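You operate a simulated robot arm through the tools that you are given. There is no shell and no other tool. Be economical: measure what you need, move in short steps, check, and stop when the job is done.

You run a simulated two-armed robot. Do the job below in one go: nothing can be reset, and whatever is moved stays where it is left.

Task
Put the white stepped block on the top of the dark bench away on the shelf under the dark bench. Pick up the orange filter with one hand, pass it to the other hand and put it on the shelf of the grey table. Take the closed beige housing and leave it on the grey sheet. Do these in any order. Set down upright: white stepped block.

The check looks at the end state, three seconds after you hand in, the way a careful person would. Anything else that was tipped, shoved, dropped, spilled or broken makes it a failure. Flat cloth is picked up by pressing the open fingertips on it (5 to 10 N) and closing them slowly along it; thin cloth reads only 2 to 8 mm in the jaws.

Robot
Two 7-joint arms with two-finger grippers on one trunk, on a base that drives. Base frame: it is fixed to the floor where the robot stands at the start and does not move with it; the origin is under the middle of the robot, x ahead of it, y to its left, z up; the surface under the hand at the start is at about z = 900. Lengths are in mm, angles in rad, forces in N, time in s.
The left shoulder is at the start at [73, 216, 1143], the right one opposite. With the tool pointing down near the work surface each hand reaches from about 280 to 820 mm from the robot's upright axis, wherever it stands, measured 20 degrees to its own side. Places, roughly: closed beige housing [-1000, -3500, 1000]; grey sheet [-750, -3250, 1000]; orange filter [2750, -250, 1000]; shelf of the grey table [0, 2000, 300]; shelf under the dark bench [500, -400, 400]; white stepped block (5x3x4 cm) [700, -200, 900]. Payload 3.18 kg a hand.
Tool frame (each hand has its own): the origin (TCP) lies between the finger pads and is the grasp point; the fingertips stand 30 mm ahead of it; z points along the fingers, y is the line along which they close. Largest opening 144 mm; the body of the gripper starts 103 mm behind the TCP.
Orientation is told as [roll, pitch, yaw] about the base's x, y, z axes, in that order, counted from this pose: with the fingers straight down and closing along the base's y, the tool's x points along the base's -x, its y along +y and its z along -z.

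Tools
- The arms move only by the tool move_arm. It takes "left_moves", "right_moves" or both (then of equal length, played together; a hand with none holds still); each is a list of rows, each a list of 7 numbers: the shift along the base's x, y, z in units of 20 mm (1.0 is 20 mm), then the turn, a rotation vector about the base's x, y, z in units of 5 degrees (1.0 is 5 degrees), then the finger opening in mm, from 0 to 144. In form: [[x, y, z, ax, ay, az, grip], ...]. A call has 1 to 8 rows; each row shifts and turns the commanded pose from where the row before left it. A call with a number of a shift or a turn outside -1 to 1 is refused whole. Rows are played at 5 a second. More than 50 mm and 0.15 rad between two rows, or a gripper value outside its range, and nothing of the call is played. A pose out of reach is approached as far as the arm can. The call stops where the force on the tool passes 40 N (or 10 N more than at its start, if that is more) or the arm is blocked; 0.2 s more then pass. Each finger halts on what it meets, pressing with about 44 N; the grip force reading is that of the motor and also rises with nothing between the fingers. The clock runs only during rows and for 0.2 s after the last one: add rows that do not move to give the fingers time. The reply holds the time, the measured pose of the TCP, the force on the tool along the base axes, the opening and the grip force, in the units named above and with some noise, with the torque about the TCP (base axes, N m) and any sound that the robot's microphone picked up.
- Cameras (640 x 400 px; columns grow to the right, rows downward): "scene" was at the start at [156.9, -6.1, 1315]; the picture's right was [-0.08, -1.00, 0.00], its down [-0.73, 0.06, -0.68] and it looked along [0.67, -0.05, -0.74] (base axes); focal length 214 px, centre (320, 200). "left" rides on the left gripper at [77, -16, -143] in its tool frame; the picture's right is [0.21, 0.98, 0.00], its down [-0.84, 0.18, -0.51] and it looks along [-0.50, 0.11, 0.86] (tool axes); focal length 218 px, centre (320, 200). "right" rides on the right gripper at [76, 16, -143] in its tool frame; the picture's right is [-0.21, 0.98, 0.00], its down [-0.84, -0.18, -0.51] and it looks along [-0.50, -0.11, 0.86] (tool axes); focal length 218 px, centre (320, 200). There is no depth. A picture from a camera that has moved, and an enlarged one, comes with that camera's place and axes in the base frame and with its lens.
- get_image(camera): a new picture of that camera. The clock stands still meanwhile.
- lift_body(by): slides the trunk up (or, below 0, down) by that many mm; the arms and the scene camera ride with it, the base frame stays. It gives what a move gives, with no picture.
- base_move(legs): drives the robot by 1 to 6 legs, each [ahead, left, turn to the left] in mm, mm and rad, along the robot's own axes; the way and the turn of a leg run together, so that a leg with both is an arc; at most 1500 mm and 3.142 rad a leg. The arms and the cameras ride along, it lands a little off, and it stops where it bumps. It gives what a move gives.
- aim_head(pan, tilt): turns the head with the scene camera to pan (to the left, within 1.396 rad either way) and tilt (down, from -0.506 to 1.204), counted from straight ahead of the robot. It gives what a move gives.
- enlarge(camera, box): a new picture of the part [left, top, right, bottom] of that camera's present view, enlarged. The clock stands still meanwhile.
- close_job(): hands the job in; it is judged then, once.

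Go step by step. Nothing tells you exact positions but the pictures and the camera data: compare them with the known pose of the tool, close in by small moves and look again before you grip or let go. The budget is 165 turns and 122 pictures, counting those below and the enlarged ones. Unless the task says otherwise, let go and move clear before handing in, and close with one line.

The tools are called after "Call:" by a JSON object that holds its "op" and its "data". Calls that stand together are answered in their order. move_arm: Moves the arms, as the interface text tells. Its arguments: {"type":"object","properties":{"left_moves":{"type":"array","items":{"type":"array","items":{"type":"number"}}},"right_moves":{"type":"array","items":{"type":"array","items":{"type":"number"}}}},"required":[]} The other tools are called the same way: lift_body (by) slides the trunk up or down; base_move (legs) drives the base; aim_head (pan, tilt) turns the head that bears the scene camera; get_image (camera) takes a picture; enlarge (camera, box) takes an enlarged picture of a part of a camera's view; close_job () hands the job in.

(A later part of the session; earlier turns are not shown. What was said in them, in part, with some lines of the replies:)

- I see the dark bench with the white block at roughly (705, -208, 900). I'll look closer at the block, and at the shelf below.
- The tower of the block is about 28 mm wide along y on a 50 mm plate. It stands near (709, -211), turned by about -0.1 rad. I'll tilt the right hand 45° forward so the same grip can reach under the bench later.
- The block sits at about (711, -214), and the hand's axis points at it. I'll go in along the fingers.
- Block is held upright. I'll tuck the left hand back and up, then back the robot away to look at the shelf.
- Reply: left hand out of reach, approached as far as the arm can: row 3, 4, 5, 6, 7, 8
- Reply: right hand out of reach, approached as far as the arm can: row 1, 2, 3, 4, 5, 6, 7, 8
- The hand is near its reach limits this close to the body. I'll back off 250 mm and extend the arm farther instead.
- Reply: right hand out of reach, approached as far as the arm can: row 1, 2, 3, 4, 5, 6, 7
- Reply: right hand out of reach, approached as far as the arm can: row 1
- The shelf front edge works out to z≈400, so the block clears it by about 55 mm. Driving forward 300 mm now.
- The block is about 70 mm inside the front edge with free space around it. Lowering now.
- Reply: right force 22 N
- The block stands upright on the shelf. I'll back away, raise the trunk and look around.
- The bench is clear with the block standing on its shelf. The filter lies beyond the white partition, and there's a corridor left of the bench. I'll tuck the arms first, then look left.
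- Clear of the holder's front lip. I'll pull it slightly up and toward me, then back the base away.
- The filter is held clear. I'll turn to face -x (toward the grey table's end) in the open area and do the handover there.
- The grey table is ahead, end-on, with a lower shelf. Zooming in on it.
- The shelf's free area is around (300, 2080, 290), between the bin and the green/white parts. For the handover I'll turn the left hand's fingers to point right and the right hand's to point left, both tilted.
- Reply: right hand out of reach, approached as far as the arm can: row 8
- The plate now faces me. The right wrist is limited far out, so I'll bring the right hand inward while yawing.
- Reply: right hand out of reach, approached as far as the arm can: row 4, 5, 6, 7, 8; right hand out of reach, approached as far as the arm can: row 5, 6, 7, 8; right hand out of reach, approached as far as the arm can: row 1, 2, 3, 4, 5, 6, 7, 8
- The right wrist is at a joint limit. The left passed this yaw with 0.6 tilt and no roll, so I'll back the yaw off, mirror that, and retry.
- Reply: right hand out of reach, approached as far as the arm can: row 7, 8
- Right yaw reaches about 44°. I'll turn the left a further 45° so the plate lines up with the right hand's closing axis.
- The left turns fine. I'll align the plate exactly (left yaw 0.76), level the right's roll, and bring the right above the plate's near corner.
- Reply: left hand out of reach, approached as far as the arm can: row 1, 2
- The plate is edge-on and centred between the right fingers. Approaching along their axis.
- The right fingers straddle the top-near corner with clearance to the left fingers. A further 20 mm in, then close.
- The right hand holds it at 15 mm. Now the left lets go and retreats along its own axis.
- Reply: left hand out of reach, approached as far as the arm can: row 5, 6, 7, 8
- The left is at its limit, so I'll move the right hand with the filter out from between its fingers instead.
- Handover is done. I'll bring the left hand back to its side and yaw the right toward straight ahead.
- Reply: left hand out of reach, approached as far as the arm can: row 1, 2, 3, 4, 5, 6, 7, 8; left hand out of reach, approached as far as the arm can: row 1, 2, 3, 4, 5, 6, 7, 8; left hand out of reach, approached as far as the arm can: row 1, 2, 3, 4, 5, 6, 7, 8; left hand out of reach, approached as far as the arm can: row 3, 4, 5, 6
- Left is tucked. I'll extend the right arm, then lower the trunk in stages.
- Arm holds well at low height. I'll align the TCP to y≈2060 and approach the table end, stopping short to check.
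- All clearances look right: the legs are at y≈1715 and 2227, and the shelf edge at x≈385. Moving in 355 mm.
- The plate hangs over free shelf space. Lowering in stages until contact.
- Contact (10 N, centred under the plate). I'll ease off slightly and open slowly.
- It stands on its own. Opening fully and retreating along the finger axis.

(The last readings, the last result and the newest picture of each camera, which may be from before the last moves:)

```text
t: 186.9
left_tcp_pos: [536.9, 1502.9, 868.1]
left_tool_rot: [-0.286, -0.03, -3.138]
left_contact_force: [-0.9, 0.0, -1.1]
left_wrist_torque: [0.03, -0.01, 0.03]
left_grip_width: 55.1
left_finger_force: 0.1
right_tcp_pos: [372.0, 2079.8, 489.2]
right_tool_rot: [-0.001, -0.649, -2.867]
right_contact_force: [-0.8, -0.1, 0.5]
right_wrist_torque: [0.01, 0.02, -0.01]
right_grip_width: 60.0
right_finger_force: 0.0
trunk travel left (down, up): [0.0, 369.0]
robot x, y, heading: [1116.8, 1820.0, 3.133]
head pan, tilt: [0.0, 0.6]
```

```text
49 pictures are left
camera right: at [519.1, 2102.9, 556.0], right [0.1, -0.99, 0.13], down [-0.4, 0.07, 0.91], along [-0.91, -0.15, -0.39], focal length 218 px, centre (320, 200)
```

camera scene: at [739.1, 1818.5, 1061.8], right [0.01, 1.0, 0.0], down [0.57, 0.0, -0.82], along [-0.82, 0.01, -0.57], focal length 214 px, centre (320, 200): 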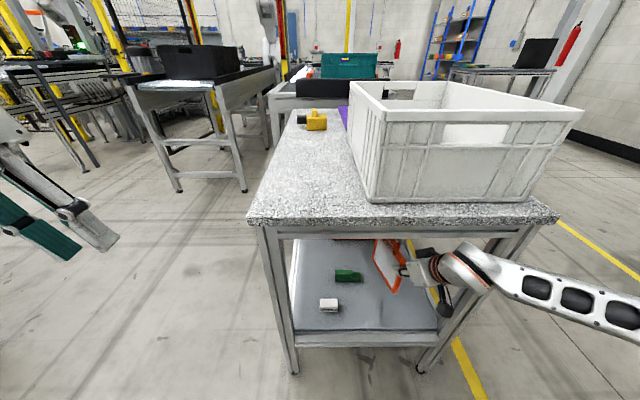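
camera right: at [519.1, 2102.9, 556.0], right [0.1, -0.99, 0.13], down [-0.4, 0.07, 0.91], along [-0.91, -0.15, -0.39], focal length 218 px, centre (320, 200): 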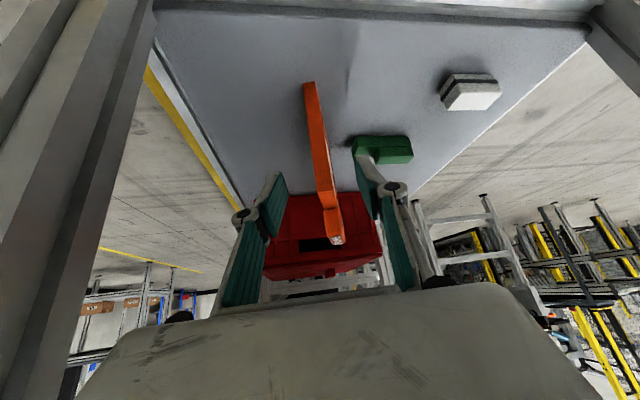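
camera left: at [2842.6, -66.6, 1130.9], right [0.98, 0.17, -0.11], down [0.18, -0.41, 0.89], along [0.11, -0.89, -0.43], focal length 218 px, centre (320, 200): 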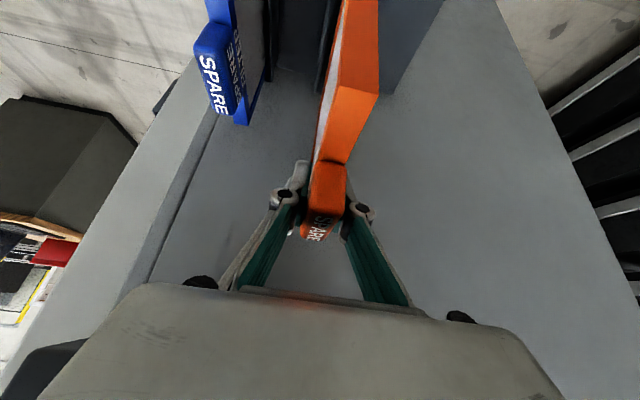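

The filter stands free on the shelf. I'll back away, raise the trunk and tuck the right arm.

Call:
{"op": "base_move", "data": {"legs": [[-600, 0, 0]]}}

Call:
{"op": "lift_body", "data": {"by": 225}}

Call:
{"op": "enlarge", "data": {"camera": "scene", "box": [240, 100, 440, 260]}}

Call:
{"op": "move_arm", "data": {"right_moves": [[0.8, 0, 1, 0, -1, -0.4, 60], [0.8, 0, 1, 0, -1, -0.4, 60], [0.8, 0, 1, 0, -1, -0.4, 60], [0.8, 0, 1, 0, -1, -0.4, 60], [0.8, 0, 1, 0, -1, -0.4, 60], [0.8, 0, 1, 0, -1, -0.4, 60], [0.8, 0, 1, 0, -1, -0.4, 60], [0.8, 0, 1, 0, 0, 0, 60]]}}

Call:
{"op": "move_arm", "data": {"right_moves": [[0.8, 0, 1, 0, 0, 0, 60], [0.8, 0, 1, 0, 0, 0, 60], [0.8, 0, 1, 0, 0, 0, 60], [0.8, 0, 1, 0, 0, 0, 60], [0.8, 0, 1, 0, 0, 0, 60], [0, 0, 1, 0, 0, 0, 60], [0, 0, 1, 0, 0, 0, 60], [0, 0, 1, 0, 0, 0, 60]]}}

```text
t: 190.3
left_tcp_pos: [1139.3, 1498.1, 868.2]
left_tool_rot: [-0.286, -0.032, -3.136]
left_contact_force: [0.5, 0.3, 1.2]
left_wrist_torque: [-0.01, -0.03, 0.01]
left_grip_width: 55.0
left_finger_force: 0.1
right_tcp_pos: [973.4, 2074.8, 489.0]
right_tool_rot: [0.001, -0.649, -2.864]
right_contact_force: [-0.6, 0.0, 0.9]
right_wrist_torque: [-0.01, 0.0, 0.03]
right_grip_width: 60.5
right_finger_force: 0.0
trunk travel left (down, up): [0.0, 369.0]
robot x, y, heading: [1718.1, 1807.5, 3.14]
head pan, tilt: [0.0, 0.6]
```

```text
t: 192.7
left_tcp_pos: [1138.2, 1498.6, 1091.9]
left_tool_rot: [-0.286, -0.03, -3.136]
left_contact_force: [0.3, 0.2, -0.2]
left_wrist_torque: [-0.01, -0.04, 0.05]
left_grip_width: 55.1
left_finger_force: 0.1
right_tcp_pos: [974.2, 2075.3, 712.3]
right_tool_rot: [0.003, -0.645, -2.866]
right_contact_force: [-0.2, 0.9, -0.4]
right_wrist_torque: [-0.01, -0.02, 0.0]
right_grip_width: 60.1
right_finger_force: 0.0
trunk travel left (down, up): [-225.0, 144.0]
robot x, y, heading: [1715.8, 1814.5, 3.14]
head pan, tilt: [0.0, 0.6]
```

```text
2.50 times, centred on (340, 180) of scene
camera zoom: at [1553.9, 1813.7, 1333.9], right [0.0, 1.0, 0.0], down [0.57, 0.0, -0.82], along [-0.82, 0.0, -0.57], focal length 536 px, centre (270, 250)
```

zoom: 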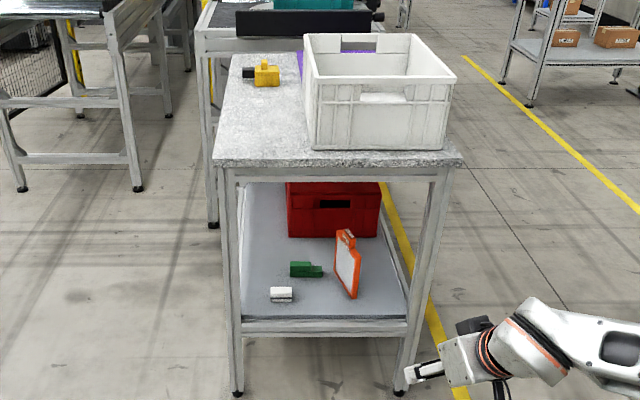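

```text
t: 194.5
left_tcp_pos: [1139.7, 1498.5, 1094.2]
left_tool_rot: [-0.287, -0.033, -3.137]
left_contact_force: [0.2, -0.3, -0.6]
left_wrist_torque: [-0.02, 0.01, 0.0]
left_grip_width: 55.3
left_finger_force: 0.0
right_tcp_pos: [1102.8, 2074.7, 874.6]
right_tool_rot: [0.087, -0.045, 3.136]
right_contact_force: [0.5, -0.1, 0.1]
right_wrist_torque: [-0.03, 0.0, 0.0]
right_grip_width: 60.3
right_finger_force: 0.0
trunk travel left (down, up): [-225.0, 144.0]
robot x, y, heading: [1718.6, 1817.6, 3.138]
head pan, tilt: [0.0, 0.6]
```

```text
t: 196.3
left_tcp_pos: [1138.9, 1500.2, 1094.3]
left_tool_rot: [-0.287, -0.031, -3.138]
left_contact_force: [1.0, -0.8, -0.1]
left_wrist_torque: [0.0, 0.01, 0.02]
left_grip_width: 55.1
left_finger_force: 0.1
right_tcp_pos: [1182.4, 2073.8, 1035.0]
right_tool_rot: [0.086, -0.045, 3.136]
right_contact_force: [1.1, -0.3, -1.0]
right_wrist_torque: [-0.01, 0.0, -0.02]
right_grip_width: 60.0
right_finger_force: 0.0
trunk travel left (down, up): [-225.0, 144.0]
robot x, y, heading: [1718.4, 1813.2, 3.142]
head pan, tilt: [0.0, 0.6]
```

The filter stands properly on the shelf. For the return I reverse the known path: heading 0, back along y≈1080, then sideways past the bench front.

Call:
{"op": "lift_body", "data": {"by": 140}}

Call:
{"op": "base_move", "data": {"legs": [[0, 0, -3.14], [0, -735, 0]]}}

```text
t: 198.0
left_tcp_pos: [1138.8, 1497.9, 1233.5]
left_tool_rot: [-0.286, -0.03, -3.137]
left_contact_force: [0.1, -0.4, -1.1]
left_wrist_torque: [-0.03, -0.01, 0.01]
left_grip_width: 55.0
left_finger_force: 0.1
right_tcp_pos: [1180.9, 2075.9, 1174.2]
right_tool_rot: [0.085, -0.046, 3.134]
right_contact_force: [0.5, -0.2, 0.0]
right_wrist_torque: [-0.06, -0.01, -0.03]
right_grip_width: 60.2
right_finger_force: 0.0
trunk travel left (down, up): [-365.0, 4.0]
robot x, y, heading: [1718.1, 1814.6, 3.139]
head pan, tilt: [0.0, 0.6]
```

```text
t: 212.2
left_tcp_pos: [2286.9, 1385.1, 1232.6]
left_tool_rot: [-0.287, -0.032, -0.016]
left_contact_force: [-0.5, 0.3, -0.2]
left_wrist_torque: [0.01, -0.01, -0.01]
left_grip_width: 54.7
left_finger_force: 0.0
right_tcp_pos: [2229.0, 809.1, 1173.7]
right_tool_rot: [0.085, -0.045, -0.029]
right_contact_force: [-0.1, -0.4, 0.0]
right_wrist_torque: [0.0, 0.01, 0.0]
right_grip_width: 60.0
right_finger_force: 0.1
trunk travel left (down, up): [-365.0, 4.0]
robot x, y, heading: [1703.6, 1082.8, -0.031]
head pan, tilt: [0.0, 0.6]
```

Call:
{"op": "base_move", "data": {"legs": [[0, 0, 0.03], [-1000, 0, 0], [-930, 0, 0]]}}

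Call:
{"op": "aim_head", "data": {"pan": -1.2, "tilt": 0.3}}

Call:
{"op": "get_image", "data": {"camera": "scene"}}

```text
t: 222.2
left_tcp_pos: [357.7, 1405.4, 1233.7]
left_tool_rot: [-0.286, -0.03, 0.007]
left_contact_force: [0.6, 0.4, -0.1]
left_wrist_torque: [-0.02, -0.02, 0.01]
left_grip_width: 54.9
left_finger_force: 0.0
right_tcp_pos: [315.2, 828.7, 1174.0]
right_tool_rot: [0.085, -0.044, -0.006]
right_contact_force: [-0.7, 0.6, -0.4]
right_wrist_torque: [0.03, 0.01, 0.01]
right_grip_width: 60.1
right_finger_force: 0.0
trunk travel left (down, up): [-365.0, 4.0]
robot x, y, heading: [-223.6, 1085.2, 0.001]
head pan, tilt: [0.0, 0.6]
```

```text
t: 223.6
left_tcp_pos: [357.9, 1403.2, 1233.5]
left_tool_rot: [-0.286, -0.033, 0.009]
left_contact_force: [0.1, 0.2, -0.4]
left_wrist_torque: [0.0, 0.0, 0.04]
left_grip_width: 55.2
left_finger_force: 0.1
right_tcp_pos: [314.4, 828.6, 1175.1]
right_tool_rot: [0.085, -0.047, -0.004]
right_contact_force: [0.0, 0.3, -0.2]
right_wrist_torque: [-0.02, -0.04, -0.01]
right_grip_width: 60.0
right_finger_force: 0.0
trunk travel left (down, up): [-365.0, 4.0]
robot x, y, heading: [-222.6, 1088.6, -0.002]
head pan, tilt: [-1.201, 0.3]
```

```text
47 pictures are left
camera scene: at [-145.8, 1000.9, 1503.6], right [-0.93, -0.36, 0.0], down [-0.11, 0.28, -0.96], along [0.35, -0.89, -0.3], focal length 214 px, centre (320, 200)
```

scene: 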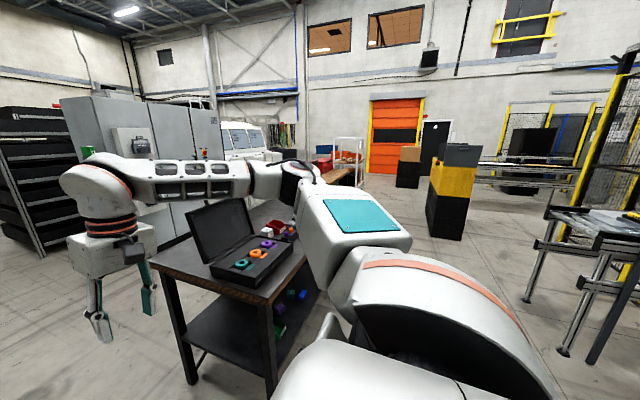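

The path toward -y is open. I'll strafe right past the bench front, back off, then turn to face -y.

Call:
{"op": "base_move", "data": {"legs": [[0, -1085, 0], [-330, 0, 0], [0, 0, -1.57]]}}

Call:
{"op": "aim_head", "data": {"pan": 0, "tilt": 0.3}}

Call:
{"op": "get_image", "data": {"camera": "scene"}}

```text
t: 239.0
left_tcp_pos: [-242.7, -580.4, 1233.1]
left_tool_rot: [-0.286, -0.032, -1.571]
left_contact_force: [0.5, 0.4, 0.4]
left_wrist_torque: [0.02, 0.02, -0.01]
left_grip_width: 55.1
left_finger_force: 0.0
right_tcp_pos: [-820.0, -534.4, 1176.1]
right_tool_rot: [0.085, -0.045, -1.584]
right_contact_force: [-0.3, -0.4, 0.0]
right_wrist_torque: [-0.02, 0.03, -0.03]
right_grip_width: 59.9
right_finger_force: 0.0
trunk travel left (down, up): [-365.0, 4.0]
robot x, y, heading: [-553.2, 3.0, -1.582]
head pan, tilt: [-1.201, 0.3]
```

```text
t: 240.4
left_tcp_pos: [-242.1, -580.7, 1232.8]
left_tool_rot: [-0.286, -0.031, -1.571]
left_contact_force: [0.3, 0.2, -0.2]
left_wrist_torque: [-0.01, 0.03, -0.03]
left_grip_width: 54.9
left_finger_force: 0.1
right_tcp_pos: [-820.0, -534.5, 1173.5]
right_tool_rot: [0.086, -0.046, -1.585]
right_contact_force: [-0.2, 0.4, -0.5]
right_wrist_torque: [0.01, 0.04, 0.02]
right_grip_width: 59.8
right_finger_force: 0.1
trunk travel left (down, up): [-365.0, 4.0]
robot x, y, heading: [-553.0, -1.3, -1.577]
head pan, tilt: [0.0, 0.3]
```

```text
46 pictures are left
camera scene: at [-554.6, -133.4, 1503.6], right [-1.0, 0.01, 0.0], down [0.0, 0.3, -0.96], along [-0.01, -0.96, -0.3], focal length 214 px, centre (320, 200)
```

scene: 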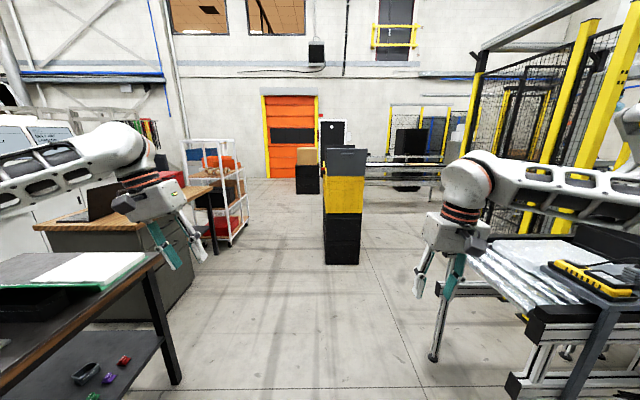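

Call:
{"op": "enlarge", "data": {"camera": "scene", "box": [290, 110, 490, 210]}}

Call:
{"op": "base_move", "data": {"legs": [[1100, 100, 0]]}}

Call:
{"op": "get_image", "data": {"camera": "scene"}}

```text
3.20 times, centred on (390, 160) of scene
camera zoom: at [-554.6, -133.4, 1503.6], right [-1.0, 0.01, 0.0], down [0.0, 0.3, -0.96], along [-0.01, -0.96, -0.3], focal length 686 px, centre (96, 328)
```

zoom: 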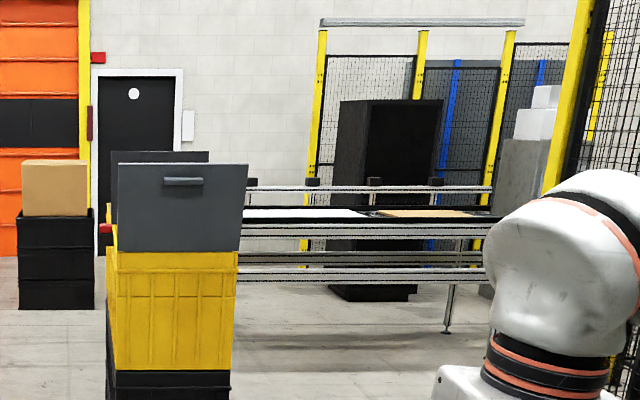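

```text
t: 246.1
left_tcp_pos: [-169.0, -1687.2, 1231.8]
left_tool_rot: [-0.286, -0.029, -1.583]
left_contact_force: [0.6, -0.3, -0.1]
left_wrist_torque: [0.02, 0.0, -0.03]
left_grip_width: 55.2
left_finger_force: 0.1
right_tcp_pos: [-743.5, -1633.5, 1175.0]
right_tool_rot: [0.085, -0.045, -1.594]
right_contact_force: [-0.8, -0.2, 0.4]
right_wrist_torque: [0.02, 0.0, -0.04]
right_grip_width: 60.1
right_finger_force: 0.1
trunk travel left (down, up): [-365.0, 4.0]
robot x, y, heading: [-475.4, -1101.5, -1.592]
head pan, tilt: [0.0, 0.3]
```

```text
44 pictures are left
camera scene: at [-474.4, -1236.3, 1503.6], right [-1.0, 0.02, 0.0], down [0.01, 0.3, -0.96], along [-0.02, -0.95, -0.3], focal length 214 px, centre (320, 200)
```

scene: 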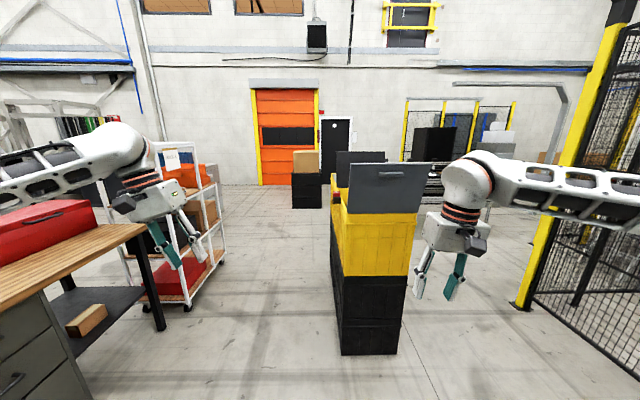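

The given spots fall behind the yellow tote's upright lid. I'll go around its left side to see.

Call:
{"op": "base_move", "data": {"legs": [[0, 450, 0.02], [1000, 0, 0]]}}

Call:
{"op": "aim_head", "data": {"pan": -0.6, "tilt": 0.4}}

Call:
{"op": "get_image", "data": {"camera": "scene"}}

```text
t: 255.3
left_tcp_pos: [282.1, -2693.1, 1233.1]
left_tool_rot: [-0.287, -0.031, -1.566]
left_contact_force: [-0.8, 0.3, -0.8]
left_wrist_torque: [-0.02, -0.02, -0.02]
left_grip_width: 55.2
left_finger_force: 0.1
right_tcp_pos: [-294.1, -2647.0, 1174.6]
right_tool_rot: [0.086, -0.046, -1.581]
right_contact_force: [0.0, 0.5, 0.4]
right_wrist_torque: [0.0, 0.01, 0.02]
right_grip_width: 60.1
right_finger_force: 0.1
trunk travel left (down, up): [-365.0, 4.0]
robot x, y, heading: [-29.2, -2108.1, -1.581]
head pan, tilt: [0.0, 0.3]
```

```text
t: 256.4
left_tcp_pos: [281.7, -2693.3, 1233.4]
left_tool_rot: [-0.285, -0.032, -1.568]
left_contact_force: [0.3, 0.8, -0.8]
left_wrist_torque: [0.01, 0.03, 0.04]
left_grip_width: 55.0
left_finger_force: 0.1
right_tcp_pos: [-294.4, -2648.4, 1173.8]
right_tool_rot: [0.085, -0.045, -1.581]
right_contact_force: [-0.6, -0.4, 0.7]
right_wrist_torque: [0.02, 0.02, 0.0]
right_grip_width: 60.0
right_finger_force: 0.0
trunk travel left (down, up): [-365.0, 4.0]
robot x, y, heading: [-30.5, -2115.9, -1.575]
head pan, tilt: [-0.6, 0.4]
```

```text
43 pictures are left
camera scene: at [-83.2, -2228.7, 1494.4], right [-0.82, 0.57, 0.0], down [0.22, 0.32, -0.92], along [-0.53, -0.76, -0.39], focal length 214 px, centre (320, 200)
```

scene: 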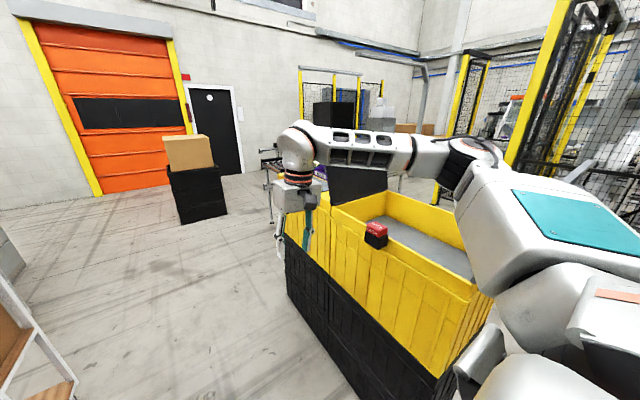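

The tote is a big bin with a grey floor. I'll move alongside it and turn to face it (-x).

Call:
{"op": "base_move", "data": {"legs": [[1100, 60, 0], [0, 0, -1.565]]}}

Call:
{"op": "aim_head", "data": {"pan": 0, "tilt": 0.5}}

Call:
{"op": "get_image", "data": {"camera": "scene"}}

```text
t: 265.8
left_tcp_pos: [-567.0, -3511.8, 1233.2]
left_tool_rot: [-0.285, -0.031, 3.137]
left_contact_force: [-0.2, -0.4, -0.2]
left_wrist_torque: [0.01, 0.03, -0.01]
left_grip_width: 55.2
left_finger_force: 0.1
right_tcp_pos: [-518.4, -2936.0, 1174.2]
right_tool_rot: [0.085, -0.046, 3.125]
right_contact_force: [0.4, -0.2, 0.6]
right_wrist_torque: [0.0, 0.0, -0.02]
right_grip_width: 59.9
right_finger_force: 0.0
trunk travel left (down, up): [-365.0, 4.0]
robot x, y, heading: [15.4, -3204.4, 3.126]
head pan, tilt: [-0.6, 0.4]
```

```text
t: 266.8
left_tcp_pos: [-567.0, -3512.6, 1232.9]
left_tool_rot: [-0.287, -0.031, 3.138]
left_contact_force: [-0.1, 0.2, -1.3]
left_wrist_torque: [0.0, 0.02, 0.01]
left_grip_width: 54.7
left_finger_force: 0.0
right_tcp_pos: [-517.7, -2935.0, 1174.3]
right_tool_rot: [0.086, -0.046, 3.126]
right_contact_force: [-0.1, 0.0, 0.2]
right_wrist_torque: [-0.01, -0.03, -0.01]
right_grip_width: 59.8
right_finger_force: 0.0
trunk travel left (down, up): [-365.0, 4.0]
robot x, y, heading: [16.6, -3203.4, 3.126]
head pan, tilt: [0.0, 0.499]
```

```text
42 pictures are left
camera scene: at [-115.5, -3200.5, 1485.2], right [0.01, 1.0, 0.0], down [0.48, -0.01, -0.88], along [-0.88, 0.01, -0.48], focal length 214 px, centre (320, 200)
```

scene: 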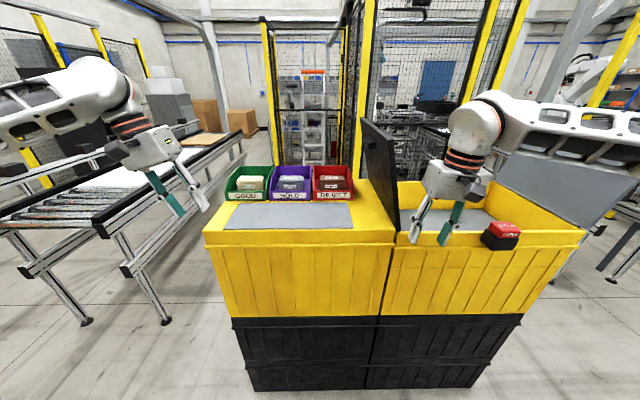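

Here are the three bins (GOOD/HOLD/REJECT) and the grey sheet on the yellow top. Zooming in.

Call:
{"op": "enlarge", "data": {"camera": "scene", "box": [205, 150, 375, 250]}}

```text
3.76 times, centred on (290, 200) of scene
camera zoom: at [-115.5, -3200.5, 1485.2], right [0.01, 1.0, 0.0], down [0.48, -0.01, -0.88], along [-0.88, 0.01, -0.48], focal length 807 px, centre (433, 200)
```

zoom: 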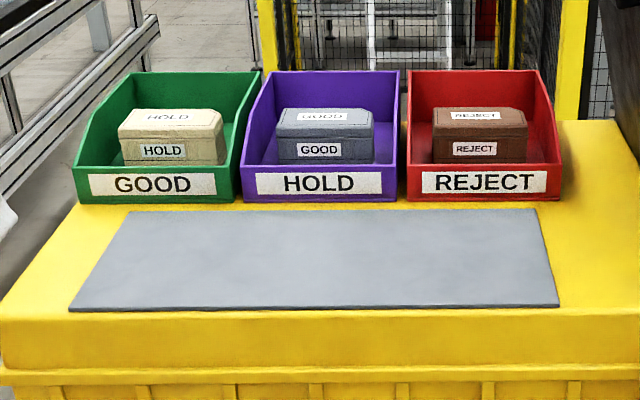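

The beige housing (130×78 mm, labelled HOLD) sits in the green GOOD bin near (-985, -3497), and the sheet is centred near (-800, -3310). I'll retract the right hand away from the tall lid, and square the left hand with yaw -90° so it closes along x.

Call:
{"op": "move_arm", "data": {"left_moves": [[0, 0, 0, -0.5, 0, 0, 100], [0, 0, 0, -0.5, 0, 0, 110], [0, 0, 0, -0.5, 0, 0, 110], [0, 0, 0, -0.5, 0, 0, 110], [0, 0, 0, 0, 0, 0, 110], [0, 0, 0, 0, 0, 0, 110], [0, 0, 0, 0, 0, 0, 110], [0, 0, 0, 0, 0, 0, 110]], "right_moves": [[1, 0.2, 0.3, 0, 0, 0, 60], [1, 0.2, 0.3, 0, 0, 0, 60], [1, 0.2, 0.3, 0, 0, 0, 60], [1, 0.2, 0.3, 0, 0, 0, 60], [1, 0.2, 0.3, 0, 0, 0, 60], [1, 0.2, 0.3, 0, 0, 0, 60], [1, 0.2, 0.3, 0, 0, 0, 60], [1, 0.2, 0.3, 0, 0, 0, 60]]}}

```text
t: 268.6
left_tcp_pos: [-567.7, -3512.7, 1232.6]
left_tool_rot: [-0.112, -0.03, 3.134]
left_contact_force: [1.0, -0.1, 0.7]
left_wrist_torque: [-0.02, 0.01, 0.03]
left_grip_width: 109.8
left_finger_force: 0.1
right_tcp_pos: [-357.2, -2903.0, 1222.8]
right_tool_rot: [0.086, -0.048, 3.127]
right_contact_force: [-0.2, -0.1, 0.7]
right_wrist_torque: [0.0, 0.02, -0.01]
right_grip_width: 60.0
right_finger_force: 0.1
trunk travel left (down, up): [-365.0, 4.0]
robot x, y, heading: [14.8, -3202.8, 3.126]
head pan, tilt: [0.0, 0.499]
```

Call:
{"op": "move_arm", "data": {"left_moves": [[0, 0.6, 0, -0.64, 0, -1, 110], [0, 0.6, 0, -0.64, 0, -1, 110], [0, 0.6, 0, 0, 0, -1, 110], [0, 0.6, 0, 0, 0, -1, 110], [0, 0.6, 0, 0, 0, -1, 110], [0, 0.6, 0, 0, 0, -1, 110], [0, 0.6, 0, 0, 0, -1, 110], [0, 0.6, 0, 0, 0, -1, 110]]}}

Call:
{"op": "move_arm", "data": {"left_moves": [[0, 0.2, 0, 0, 0, -1, 110], [0, 0.2, 0, 0, 0, -1, 110], [0, 0.2, 0, 0, 0, -1, 110], [0, 0.2, 0, 0, 0, -1, 110], [0, 0, 0, 0, 0, -1, 110], [0, 0, 0, 0, 0, -1, 110], [0, 0, 0, 0, 0, -1, 110], [0, 0, 0, 0, 0, -1, 110]]}}

```text
t: 270.4
left_tcp_pos: [-568.2, -3414.7, 1232.3]
left_tool_rot: [0.0, -0.019, 2.431]
left_contact_force: [0.0, -0.5, 0.1]
left_wrist_torque: [-0.02, 0.01, 0.01]
left_grip_width: 110.1
left_finger_force: 0.0
right_tcp_pos: [-359.1, -2903.1, 1221.7]
right_tool_rot: [0.085, -0.044, 3.127]
right_contact_force: [0.4, 0.3, -0.5]
right_wrist_torque: [-0.03, 0.02, -0.02]
right_grip_width: 60.0
right_finger_force: 0.0
trunk travel left (down, up): [-365.0, 4.0]
robot x, y, heading: [11.9, -3202.8, 3.129]
head pan, tilt: [0.0, 0.499]
```

```text
t: 272.2
left_tcp_pos: [-567.8, -3400.1, 1233.3]
left_tool_rot: [-0.003, -0.019, 1.732]
left_contact_force: [0.4, -0.3, 0.2]
left_wrist_torque: [-0.04, -0.01, 0.04]
left_grip_width: 110.3
left_finger_force: 0.2
right_tcp_pos: [-359.4, -2904.1, 1222.9]
right_tool_rot: [0.087, -0.046, 3.126]
right_contact_force: [0.4, 0.3, -0.3]
right_wrist_torque: [-0.01, 0.02, -0.02]
right_grip_width: 59.9
right_finger_force: 0.0
trunk travel left (down, up): [-365.0, 4.0]
robot x, y, heading: [15.2, -3202.7, 3.132]
head pan, tilt: [0.0, 0.499]
```

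Good. Finish the yaw and drive closer (to x≈-260, y≈-3300).

Call:
{"op": "move_arm", "data": {"left_moves": [[0, 0, 0, 0, 0, -1, 110], [0, 0, 0, 0, 0, -0.85, 110]]}}

Call:
{"op": "base_move", "data": {"legs": [[0, 97, 0], [270, 0, 0]]}}

Call:
{"op": "aim_head", "data": {"pan": 0.15, "tilt": 0.65}}

Call:
{"op": "get_image", "data": {"camera": "scene"}}

Call:
{"op": "get_image", "data": {"camera": "left"}}

```text
t: 272.8
left_tcp_pos: [-567.6, -3400.5, 1232.8]
left_tool_rot: [0.0, -0.018, 1.571]
left_contact_force: [-0.6, 0.3, 0.2]
left_wrist_torque: [0.0, 0.01, 0.0]
left_grip_width: 110.0
left_finger_force: 0.1
right_tcp_pos: [-359.7, -2904.4, 1222.0]
right_tool_rot: [0.087, -0.046, 3.126]
right_contact_force: [1.2, 0.1, -0.2]
right_wrist_torque: [0.0, -0.04, 0.02]
right_grip_width: 59.9
right_finger_force: 0.0
trunk travel left (down, up): [-365.0, 4.0]
robot x, y, heading: [10.7, -3204.4, 3.126]
head pan, tilt: [0.0, 0.499]
```

```text
t: 275.8
left_tcp_pos: [-834.7, -3492.6, 1234.9]
left_tool_rot: [-0.002, -0.021, 1.571]
left_contact_force: [-0.5, -0.1, 0.7]
left_wrist_torque: [-0.01, 0.04, 0.02]
left_grip_width: 110.2
left_finger_force: 0.1
right_tcp_pos: [-620.9, -2997.4, 1221.1]
right_tool_rot: [0.084, -0.037, 3.131]
right_contact_force: [0.0, -0.6, 0.6]
right_wrist_torque: [0.02, 0.01, -0.02]
right_grip_width: 60.0
right_finger_force: 0.1
trunk travel left (down, up): [-365.0, 4.0]
robot x, y, heading: [-254.0, -3292.6, 3.129]
head pan, tilt: [0.0, 0.499]
stopped in leg 2: the robot was blocked; the commanded pose is now the measured one
```

```text
t: 276.5
left_tcp_pos: [-835.2, -3493.4, 1233.3]
left_tool_rot: [-0.002, -0.02, 1.573]
left_contact_force: [0.4, 0.5, -0.4]
left_wrist_torque: [-0.02, 0.01, 0.0]
left_grip_width: 109.8
left_finger_force: 0.2
right_tcp_pos: [-620.9, -2996.9, 1221.6]
right_tool_rot: [0.083, -0.036, 3.132]
right_contact_force: [-0.3, 0.8, 0.0]
right_wrist_torque: [0.02, 0.02, -0.01]
right_grip_width: 60.1
right_finger_force: 0.0
trunk travel left (down, up): [-365.0, 4.0]
robot x, y, heading: [-251.3, -3298.7, 3.128]
head pan, tilt: [0.15, 0.649]
```

```text
40 pictures are left
camera scene: at [-377.3, -3306.9, 1471.9], right [-0.13, 0.99, 0.0], down [0.6, 0.08, -0.8], along [-0.79, -0.11, -0.6], focal length 214 px, centre (320, 200)
```

scene: 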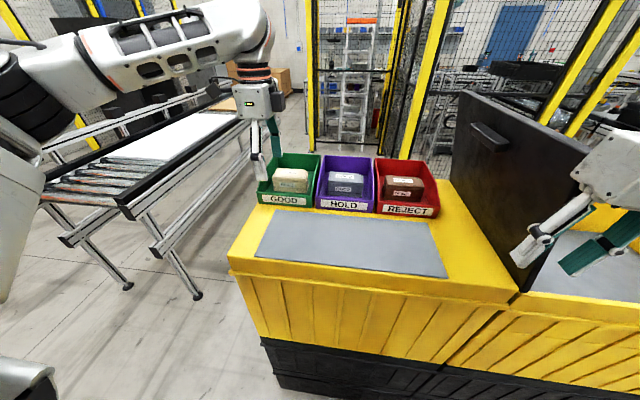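

```text
39 pictures are left
camera left: at [-817.8, -3571.8, 1374.8], right [-0.98, -0.21, -0.01], down [-0.18, 0.83, 0.52], along [-0.11, 0.51, -0.85], focal length 218 px, centre (320, 200)
```

left: 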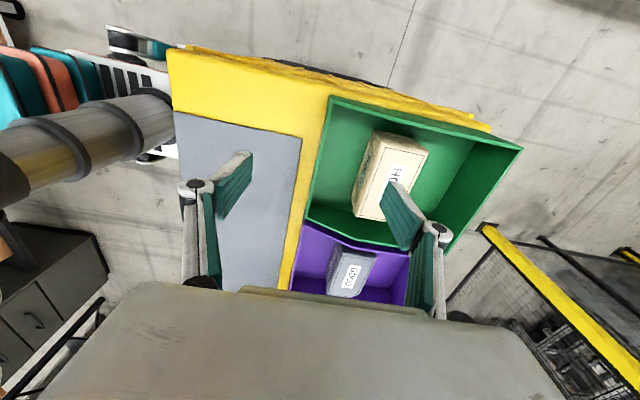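

The base touched something at the end, so I'll back off 15 mm. Then a zoom on the housing.

Call:
{"op": "base_move", "data": {"legs": [[-15, 0, 0]]}}

Call:
{"op": "enlarge", "data": {"camera": "left", "box": [280, 80, 540, 260]}}

Call:
{"op": "enlarge", "data": {"camera": "scene", "box": [225, 140, 385, 260]}}

```text
t: 277.3
left_tcp_pos: [-820.6, -3494.1, 1232.7]
left_tool_rot: [-0.001, -0.019, 1.572]
left_contact_force: [-0.7, 0.5, 0.5]
left_wrist_torque: [0.01, 0.02, 0.0]
left_grip_width: 109.8
left_finger_force: 0.0
right_tcp_pos: [-606.8, -2997.9, 1222.5]
right_tool_rot: [0.084, -0.036, 3.132]
right_contact_force: [-0.5, 0.7, -0.3]
right_wrist_torque: [0.01, 0.04, 0.0]
right_grip_width: 60.1
right_finger_force: 0.1
trunk travel left (down, up): [-365.0, 4.0]
robot x, y, heading: [-236.0, -3296.9, 3.131]
head pan, tilt: [0.15, 0.649]
```

```text
2.22 times, centred on (410, 170) of left
camera zoom: at [-803.7, -3572.2, 1374.3], right [-0.98, -0.21, -0.01], down [-0.18, 0.83, 0.52], along [-0.1, 0.51, -0.85], focal length 485 px, centre (120, 267)
```

zoom: 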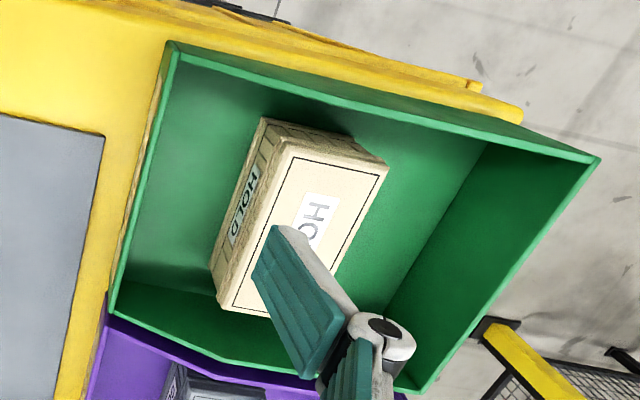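

```text
3.33 times, centred on (305, 200) of scene
camera zoom: at [-363.1, -3307.3, 1471.8], right [-0.13, 0.99, 0.0], down [0.6, 0.08, -0.8], along [-0.79, -0.11, -0.61], focal length 715 px, centre (370, 200)
```

zoom: 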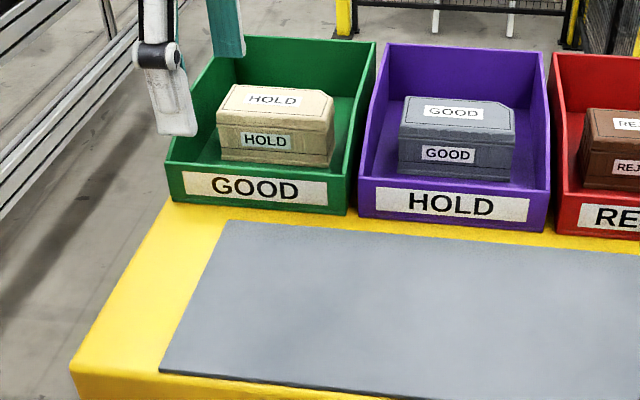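

Triangulated: the housing top is centred at (-925, -3467), z=1134, size 102 (y) × 56 (x). The surface is at z≈1091, and the sheet spans x -810..-653, y -3490..-3098. Moving above the housing.

Call:
{"op": "move_arm", "data": {"left_moves": [[-0.87, 0.22, 0, 0, 0, 0, 100], [-0.87, 0.22, 0, 0, 0, 0, 100], [-0.87, 0.22, 0, 0, 0, 0, 100], [-0.87, 0.22, 0, 0, 0, 0, 100], [-0.87, 0.22, 0, 0, 0, 0, 100], [-0.87, 0.22, 0, 0, 0, 0, 100], [0, 0, 0, 0, 0, 0, 100]]}}

Call:
{"op": "get_image", "data": {"camera": "left"}}

Call:
{"op": "enlarge", "data": {"camera": "scene", "box": [225, 60, 385, 260]}}

```text
t: 278.9
left_tcp_pos: [-924.3, -3468.1, 1233.8]
left_tool_rot: [-0.001, -0.019, 1.573]
left_contact_force: [-0.6, 0.6, -0.5]
left_wrist_torque: [0.03, 0.03, 0.02]
left_grip_width: 99.6
left_finger_force: 0.1
right_tcp_pos: [-605.9, -2997.6, 1222.1]
right_tool_rot: [0.083, -0.039, 3.131]
right_contact_force: [1.0, 0.4, -0.1]
right_wrist_torque: [0.03, 0.05, 0.01]
right_grip_width: 60.0
right_finger_force: 0.0
trunk travel left (down, up): [-365.0, 4.0]
robot x, y, heading: [-237.7, -3299.2, 3.128]
head pan, tilt: [0.15, 0.649]
```

```text
36 pictures are left
camera left: at [-907.7, -3546.4, 1374.6], right [-0.98, -0.21, -0.01], down [-0.18, 0.83, 0.52], along [-0.11, 0.51, -0.85], focal length 218 px, centre (320, 200)
```

left: 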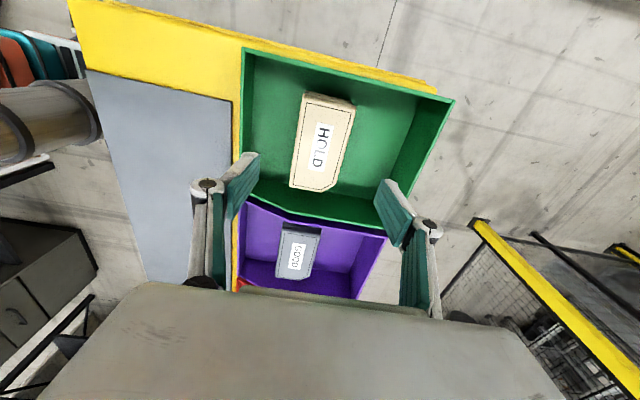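

```text
2.00 times, centred on (305, 160) of scene
camera zoom: at [-362.2, -3307.8, 1471.9], right [-0.14, 0.99, 0.0], down [0.6, 0.08, -0.8], along [-0.79, -0.11, -0.6], focal length 429 px, centre (350, 280)
```

zoom: 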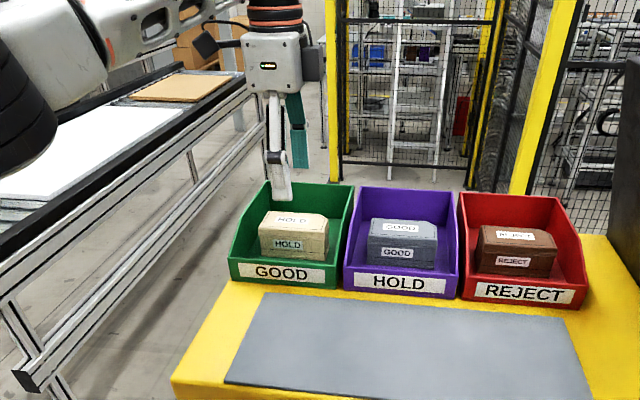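

Centred over the housing. Descending.

Call:
{"op": "move_arm", "data": {"left_moves": [[0, -0.1, -1, 0, 0, 0, 100], [0, -0.1, -1, 0, 0, 0, 100], [0, 0, -1, 0, 0, 0, 100], [0, 0, -0.8, 0, 0, 0, 100], [0, 0, 0, 0, 0, 0, 100]]}}

Call:
{"op": "get_image", "data": {"camera": "left"}}

Call:
{"op": "enlarge", "data": {"camera": "scene", "box": [235, 130, 335, 220]}}

```text
t: 280.1
left_tcp_pos: [-923.6, -3471.3, 1156.6]
left_tool_rot: [0.0, -0.02, 1.573]
left_contact_force: [-0.1, -0.7, 0.0]
left_wrist_torque: [0.0, 0.0, 0.0]
left_grip_width: 99.9
left_finger_force: 0.1
right_tcp_pos: [-606.7, -2996.6, 1221.8]
right_tool_rot: [0.084, -0.037, 3.132]
right_contact_force: [-0.3, -0.5, -0.7]
right_wrist_torque: [0.02, 0.01, 0.03]
right_grip_width: 59.8
right_finger_force: 0.0
trunk travel left (down, up): [-365.0, 4.0]
robot x, y, heading: [-236.3, -3299.3, 3.124]
head pan, tilt: [0.15, 0.649]
```

```text
34 pictures are left
camera left: at [-907.0, -3549.4, 1298.5], right [-0.98, -0.21, -0.01], down [-0.18, 0.83, 0.52], along [-0.11, 0.51, -0.85], focal length 218 px, centre (320, 200)
```

left: 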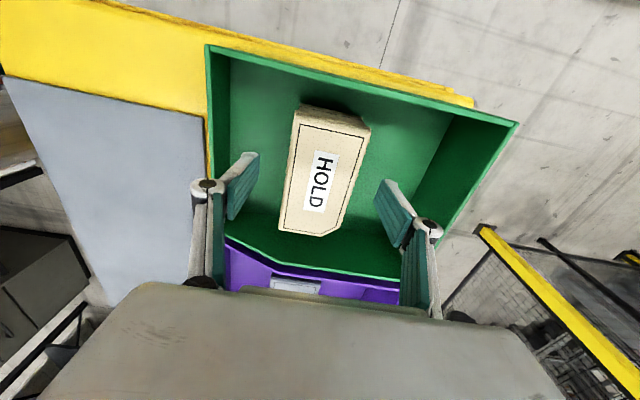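

```text
4.44 times, centred on (285, 175) of scene
camera zoom: at [-362.6, -3307.0, 1471.9], right [-0.13, 0.99, 0.0], down [0.6, 0.08, -0.8], along [-0.79, -0.11, -0.6], focal length 953 px, centre (476, 311)
```

zoom: 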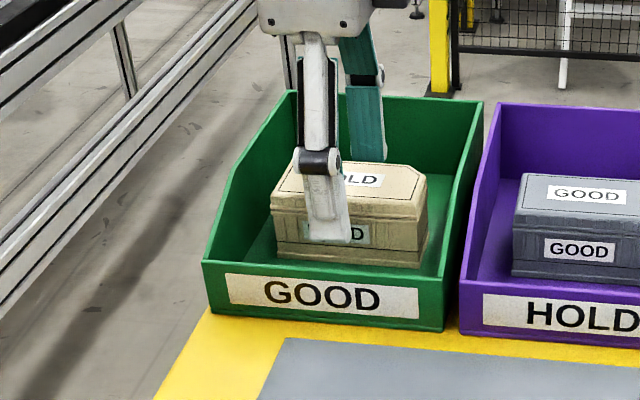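

Good. Down the last 25 mm and close slowly on front and back faces.

Call:
{"op": "move_arm", "data": {"left_moves": [[0, 0, -0.6, 0, 0, 0, 100], [0, 0, -0.6, 0, 0, 0, 100], [0, 0, 0, 0, 0, 0, 85], [0, 0, 0, 0, 0, 0, 72], [0, 0, 0, 0, 0, 0, 62], [0, 0, 0, 0, 0, 0, 55], [0, 0, 0, 0, 0, 0, 48], [0, 0, 0, 0, 0, 0, 44]]}}

Call:
{"op": "get_image", "data": {"camera": "left"}}

```text
t: 281.9
left_tcp_pos: [-924.9, -3471.7, 1131.6]
left_tool_rot: [-0.002, -0.02, 1.572]
left_contact_force: [1.1, 0.2, 0.2]
left_wrist_torque: [0.11, 0.03, -0.06]
left_grip_width: 53.1
left_finger_force: 43.5
right_tcp_pos: [-606.5, -2997.4, 1221.9]
right_tool_rot: [0.086, -0.036, 3.133]
right_contact_force: [0.0, -1.1, 0.0]
right_wrist_torque: [0.0, 0.03, 0.02]
right_grip_width: 60.0
right_finger_force: 0.0
trunk travel left (down, up): [-365.0, 4.0]
robot x, y, heading: [-234.4, -3292.9, 3.13]
head pan, tilt: [0.15, 0.649]
```

```text
32 pictures are left
camera left: at [-907.7, -3549.9, 1274.7], right [-0.98, -0.21, -0.01], down [-0.18, 0.83, 0.52], along [-0.11, 0.51, -0.85], focal length 218 px, centre (320, 200)
```

left: 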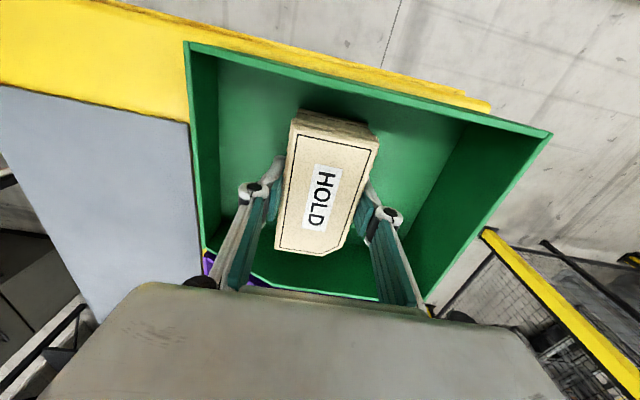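

Gripped at 53 mm. Lifting straight up.

Call:
{"op": "move_arm", "data": {"left_moves": [[0, 0, 0.5, 0, 0, 0, 40], [0, 0, 0.8, 0, 0, 0, 40], [0, 0, 1, 0, 0, 0, 40], [0, 0, 1, 0, 0, 0, 40], [0, 0, 1, 0, 0, 0, 40], [0, 0, 1, 0, 0, 0, 40], [0, 0, 1, 0, 0, 0, 40], [0, 0, 0, 0, 0, 0, 40]]}}

Call:
{"op": "get_image", "data": {"camera": "scene"}}

```text
t: 283.7
left_tcp_pos: [-923.7, -3471.9, 1259.8]
left_tool_rot: [-0.003, -0.021, 1.571]
left_contact_force: [0.4, 0.8, -2.1]
left_wrist_torque: [0.03, -0.01, 0.01]
left_grip_width: 53.0
left_finger_force: 44.3
right_tcp_pos: [-607.4, -2997.9, 1222.2]
right_tool_rot: [0.084, -0.038, 3.13]
right_contact_force: [-0.6, 0.3, -0.2]
right_wrist_torque: [0.0, 0.02, -0.03]
right_grip_width: 60.2
right_finger_force: 0.0
trunk travel left (down, up): [-365.0, 4.0]
robot x, y, heading: [-236.9, -3294.5, 3.127]
head pan, tilt: [0.15, 0.649]
```

```text
31 pictures are left
camera scene: at [-363.2, -3307.5, 1471.8], right [-0.14, 0.99, 0.0], down [0.6, 0.08, -0.8], along [-0.79, -0.11, -0.6], focal length 214 px, centre (320, 200)
```

scene: 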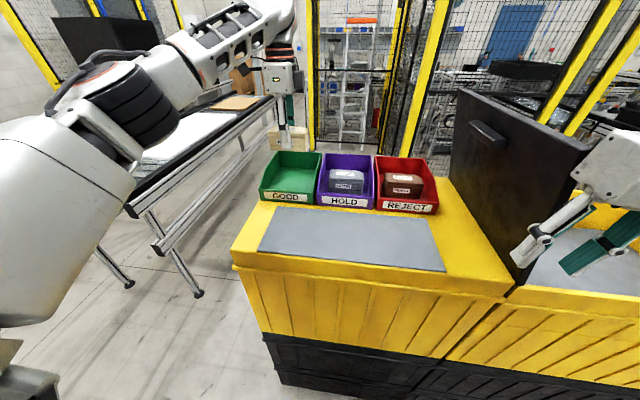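

Housing is lifted whole. Carrying it over to the sheet.

Call:
{"op": "move_arm", "data": {"left_moves": [[1, 0.5, 0, 0, 0, 0, 40], [1, 0.5, 0, 0, 0, 0, 40], [1, 0.5, 0, 0, 0, 0, 40], [1, 0.5, 0, 0, 0, 0, 40], [1, 0.5, 0, 0, 0, 0, 40], [1, 0.5, 0, 0, 0, 0, 40], [1, 0.6, 0, 0, 0, 0, 40], [1, 0.6, 0, 0, 0, 0, 40]]}}

Call:
{"op": "move_arm", "data": {"left_moves": [[0.8, 0.5, 0, 0, 0, 0, 40], [0.7, 0.3, -0.5, 0, 0, 0, 40], [0, 0, -1, 0, 0, 0, 40], [0, 0, -1, 0, 0, 0, 40], [0, 0, -1, 0, 0, 0, 40], [0, 0, -1, 0, 0, 0, 40], [0, 0, 0, 0, 0, 0, 40]]}}

Call:
{"op": "get_image", "data": {"camera": "scene"}}

Call:
{"op": "get_image", "data": {"camera": "left"}}

```text
t: 285.5
left_tcp_pos: [-765.9, -3387.1, 1258.8]
left_tool_rot: [-0.003, -0.02, 1.572]
left_contact_force: [0.1, 0.5, -1.5]
left_wrist_torque: [-0.02, 0.03, 0.0]
left_grip_width: 53.1
left_finger_force: 44.2
right_tcp_pos: [-605.8, -2997.1, 1223.2]
right_tool_rot: [0.085, -0.037, 3.13]
right_contact_force: [-0.5, -0.1, -0.7]
right_wrist_torque: [0.01, 0.02, 0.03]
right_grip_width: 60.1
right_finger_force: 0.0
trunk travel left (down, up): [-365.0, 4.0]
robot x, y, heading: [-236.9, -3296.1, 3.128]
head pan, tilt: [0.15, 0.649]
```

```text
t: 287.1
left_tcp_pos: [-735.2, -3370.7, 1169.0]
left_tool_rot: [-0.001, -0.019, 1.573]
left_contact_force: [0.3, -0.1, -2.3]
left_wrist_torque: [-0.01, 0.02, 0.0]
left_grip_width: 53.2
left_finger_force: 43.8
right_tcp_pos: [-606.7, -2997.8, 1222.3]
right_tool_rot: [0.083, -0.036, 3.132]
right_contact_force: [-0.2, -0.1, 0.3]
right_wrist_torque: [-0.01, 0.0, 0.0]
right_grip_width: 60.2
right_finger_force: 0.0
trunk travel left (down, up): [-365.0, 4.0]
robot x, y, heading: [-236.3, -3296.9, 3.126]
head pan, tilt: [0.15, 0.649]
```

```text
30 pictures are left
camera scene: at [-362.6, -3307.1, 1471.9], right [-0.13, 0.99, 0.0], down [0.6, 0.08, -0.8], along [-0.79, -0.11, -0.6], focal length 214 px, centre (320, 200)
```

scene: 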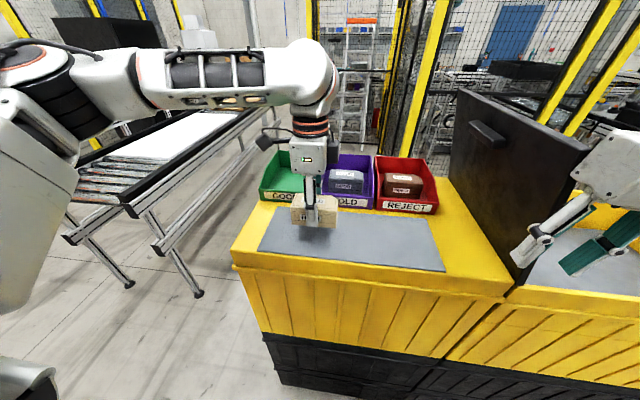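

```text
29 pictures are left
camera left: at [-718.4, -3449.7, 1309.9], right [-0.98, -0.21, -0.01], down [-0.18, 0.83, 0.52], along [-0.1, 0.51, -0.85], focal length 218 px, centre (320, 200)
```

left: 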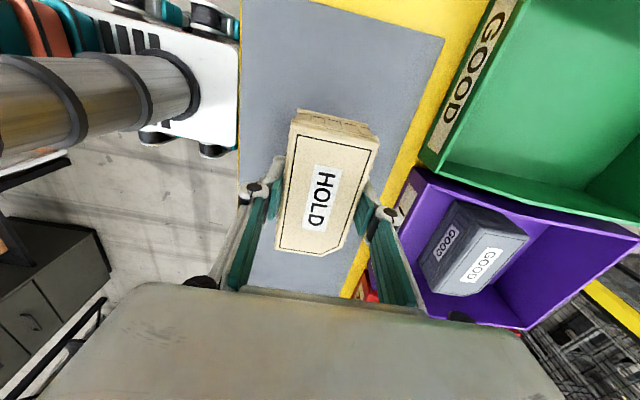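

Over the sheet with good margins. Lowering until contact.

Call:
{"op": "move_arm", "data": {"left_moves": [[0, 0, -0.8, 0, 0, 0, 40], [0, 0, -0.7, 0, 0, 0, 40], [0, 0, -0.15, 0, 0, 0, 40], [0, 0, -0.15, 0, 0, 0, 40], [0, 0, 0, 0, 0, 0, 40]]}}

Call:
{"op": "move_arm", "data": {"left_moves": [[0, 0, -0.1, 0, 0, 0, 40], [0, 0, 0, 0, 0, 0, 40]]}}

```text
t: 288.3
left_tcp_pos: [-733.9, -3369.9, 1134.6]
left_tool_rot: [-0.001, -0.02, 1.572]
left_contact_force: [-0.8, -0.2, 1.4]
left_wrist_torque: [-0.01, -0.07, 0.01]
left_grip_width: 53.2
left_finger_force: 44.3
right_tcp_pos: [-606.3, -2996.9, 1222.6]
right_tool_rot: [0.084, -0.035, 3.132]
right_contact_force: [-0.4, 0.5, -0.1]
right_wrist_torque: [0.01, 0.02, 0.03]
right_grip_width: 60.1
right_finger_force: 0.0
trunk travel left (down, up): [-365.0, 4.0]
robot x, y, heading: [-234.8, -3293.6, 3.13]
head pan, tilt: [0.15, 0.649]
```

```text
t: 288.9
left_tcp_pos: [-734.9, -3370.1, 1133.3]
left_tool_rot: [0.002, -0.022, 1.572]
left_contact_force: [-1.7, -2.6, 21.1]
left_wrist_torque: [-0.35, -0.36, -0.05]
left_grip_width: 53.2
left_finger_force: 43.9
right_tcp_pos: [-606.7, -2997.4, 1221.5]
right_tool_rot: [0.086, -0.038, 3.131]
right_contact_force: [-0.4, -0.7, 0.5]
right_wrist_torque: [0.0, -0.01, -0.01]
right_grip_width: 60.1
right_finger_force: 0.1
trunk travel left (down, up): [-365.0, 4.0]
robot x, y, heading: [-235.3, -3293.9, 3.131]
head pan, tilt: [0.15, 0.649]
```

Firm contact with the sheet. Easing off, opening, and rising clear.

Call:
{"op": "move_arm", "data": {"left_moves": [[0, 0, 0.08, 0, 0, 0, 48], [0, 0, 0, 0, 0, 0, 56], [0, 0, 0, 0, 0, 0, 66], [0, 0, 0, 0, 0, 0, 85], [0, 0, 0.3, 0, 0, 0, 95], [0, 0, 0.8, 0, 0, 0, 95], [0, 0, 1, 0, 0, 0, 95], [0, 0, 1, 0, 0, 0, 95]]}}

Call:
{"op": "move_arm", "data": {"left_moves": [[0, 0, 1, 0, 0, 0, 95], [0, 0, 1, 0, 0, 0, 95], [0, 0, 1, 0, 0, 0, 95], [0, 0, 0, 0, 0, 0, 95]]}}

Call:
{"op": "base_move", "data": {"legs": [[-350, 0, 0]]}}

Call:
{"op": "get_image", "data": {"camera": "scene"}}

```text
t: 290.7
left_tcp_pos: [-734.5, -3370.8, 1196.1]
left_tool_rot: [-0.002, -0.019, 1.573]
left_contact_force: [0.2, -0.9, 0.3]
left_wrist_torque: [0.03, 0.04, 0.01]
left_grip_width: 95.1
left_finger_force: 0.0
right_tcp_pos: [-606.3, -2997.7, 1221.4]
right_tool_rot: [0.085, -0.036, 3.129]
right_contact_force: [-0.1, -1.1, -0.5]
right_wrist_torque: [-0.01, 0.02, -0.01]
right_grip_width: 59.9
right_finger_force: 0.0
trunk travel left (down, up): [-365.0, 4.0]
robot x, y, heading: [-235.6, -3294.0, 3.133]
head pan, tilt: [0.15, 0.649]
```

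```text
t: 291.7
left_tcp_pos: [-734.4, -3370.6, 1254.1]
left_tool_rot: [-0.002, -0.02, 1.573]
left_contact_force: [0.1, -1.5, -0.4]
left_wrist_torque: [-0.02, -0.03, 0.0]
left_grip_width: 95.1
left_finger_force: 0.0
right_tcp_pos: [-606.7, -2996.6, 1221.9]
right_tool_rot: [0.085, -0.037, 3.13]
right_contact_force: [-0.4, -0.6, 0.2]
right_wrist_torque: [0.0, 0.0, 0.03]
right_grip_width: 60.3
right_finger_force: 0.1
trunk travel left (down, up): [-365.0, 4.0]
robot x, y, heading: [-235.0, -3295.5, 3.131]
head pan, tilt: [0.15, 0.649]
```

```text
t: 294.0
left_tcp_pos: [-381.3, -3376.6, 1254.7]
left_tool_rot: [-0.002, -0.018, 1.573]
left_contact_force: [-0.2, 0.0, 0.5]
left_wrist_torque: [-0.02, 0.02, 0.03]
left_grip_width: 95.0
left_finger_force: 0.1
right_tcp_pos: [-254.8, -3002.8, 1222.9]
right_tool_rot: [0.083, -0.037, 3.134]
right_contact_force: [0.2, 0.1, 0.7]
right_wrist_torque: [0.01, -0.01, -0.02]
right_grip_width: 60.1
right_finger_force: 0.1
trunk travel left (down, up): [-365.0, 4.0]
robot x, y, heading: [113.9, -3297.1, 3.127]
head pan, tilt: [0.15, 0.649]
```

```text
28 pictures are left
camera scene: at [-10.6, -3312.3, 1471.9], right [-0.14, 0.99, 0.0], down [0.6, 0.08, -0.8], along [-0.79, -0.11, -0.6], focal length 214 px, centre (320, 200)
```

scene: 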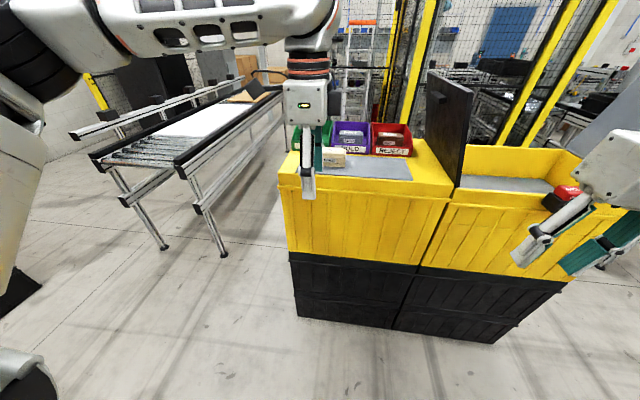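

Call:
{"op": "enlarge", "data": {"camera": "scene", "box": [270, 110, 430, 200]}}

```text
4.00 times, centred on (350, 155) of scene
camera zoom: at [-10.6, -3312.3, 1471.9], right [-0.14, 0.99, 0.0], down [0.6, 0.08, -0.8], along [-0.79, -0.11, -0.6], focal length 858 px, centre (200, 380)
```

zoom: 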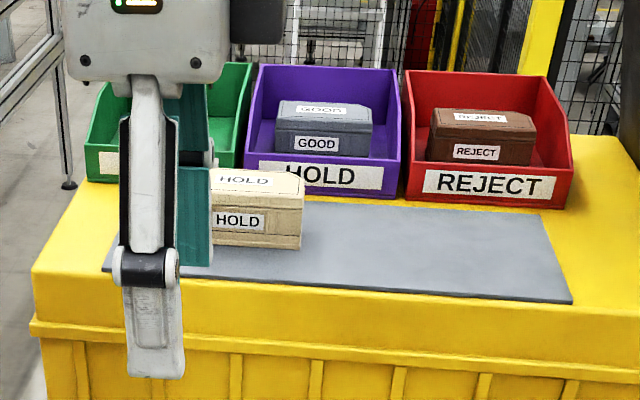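

The closed housing rests fully on the grey sheet. The white block stands upright on the shelf under the bench, and the filter is on the grey table's shelf. Both hands are clear, so I'm handing in.

Call:
{"op": "close_job", "data": {}}

```text
The job is handed in.
```

All three tasks are done and handed in: the white block stands upright on the shelf under the dark bench, the orange filter was passed from left hand to right and stands on edge on the grey table's shelf, and the closed beige housing is on the grey sheet. While I positioned for the housing, the robot base stopped against something, probably the yellow tote; I backed off and saw nothing displaced.
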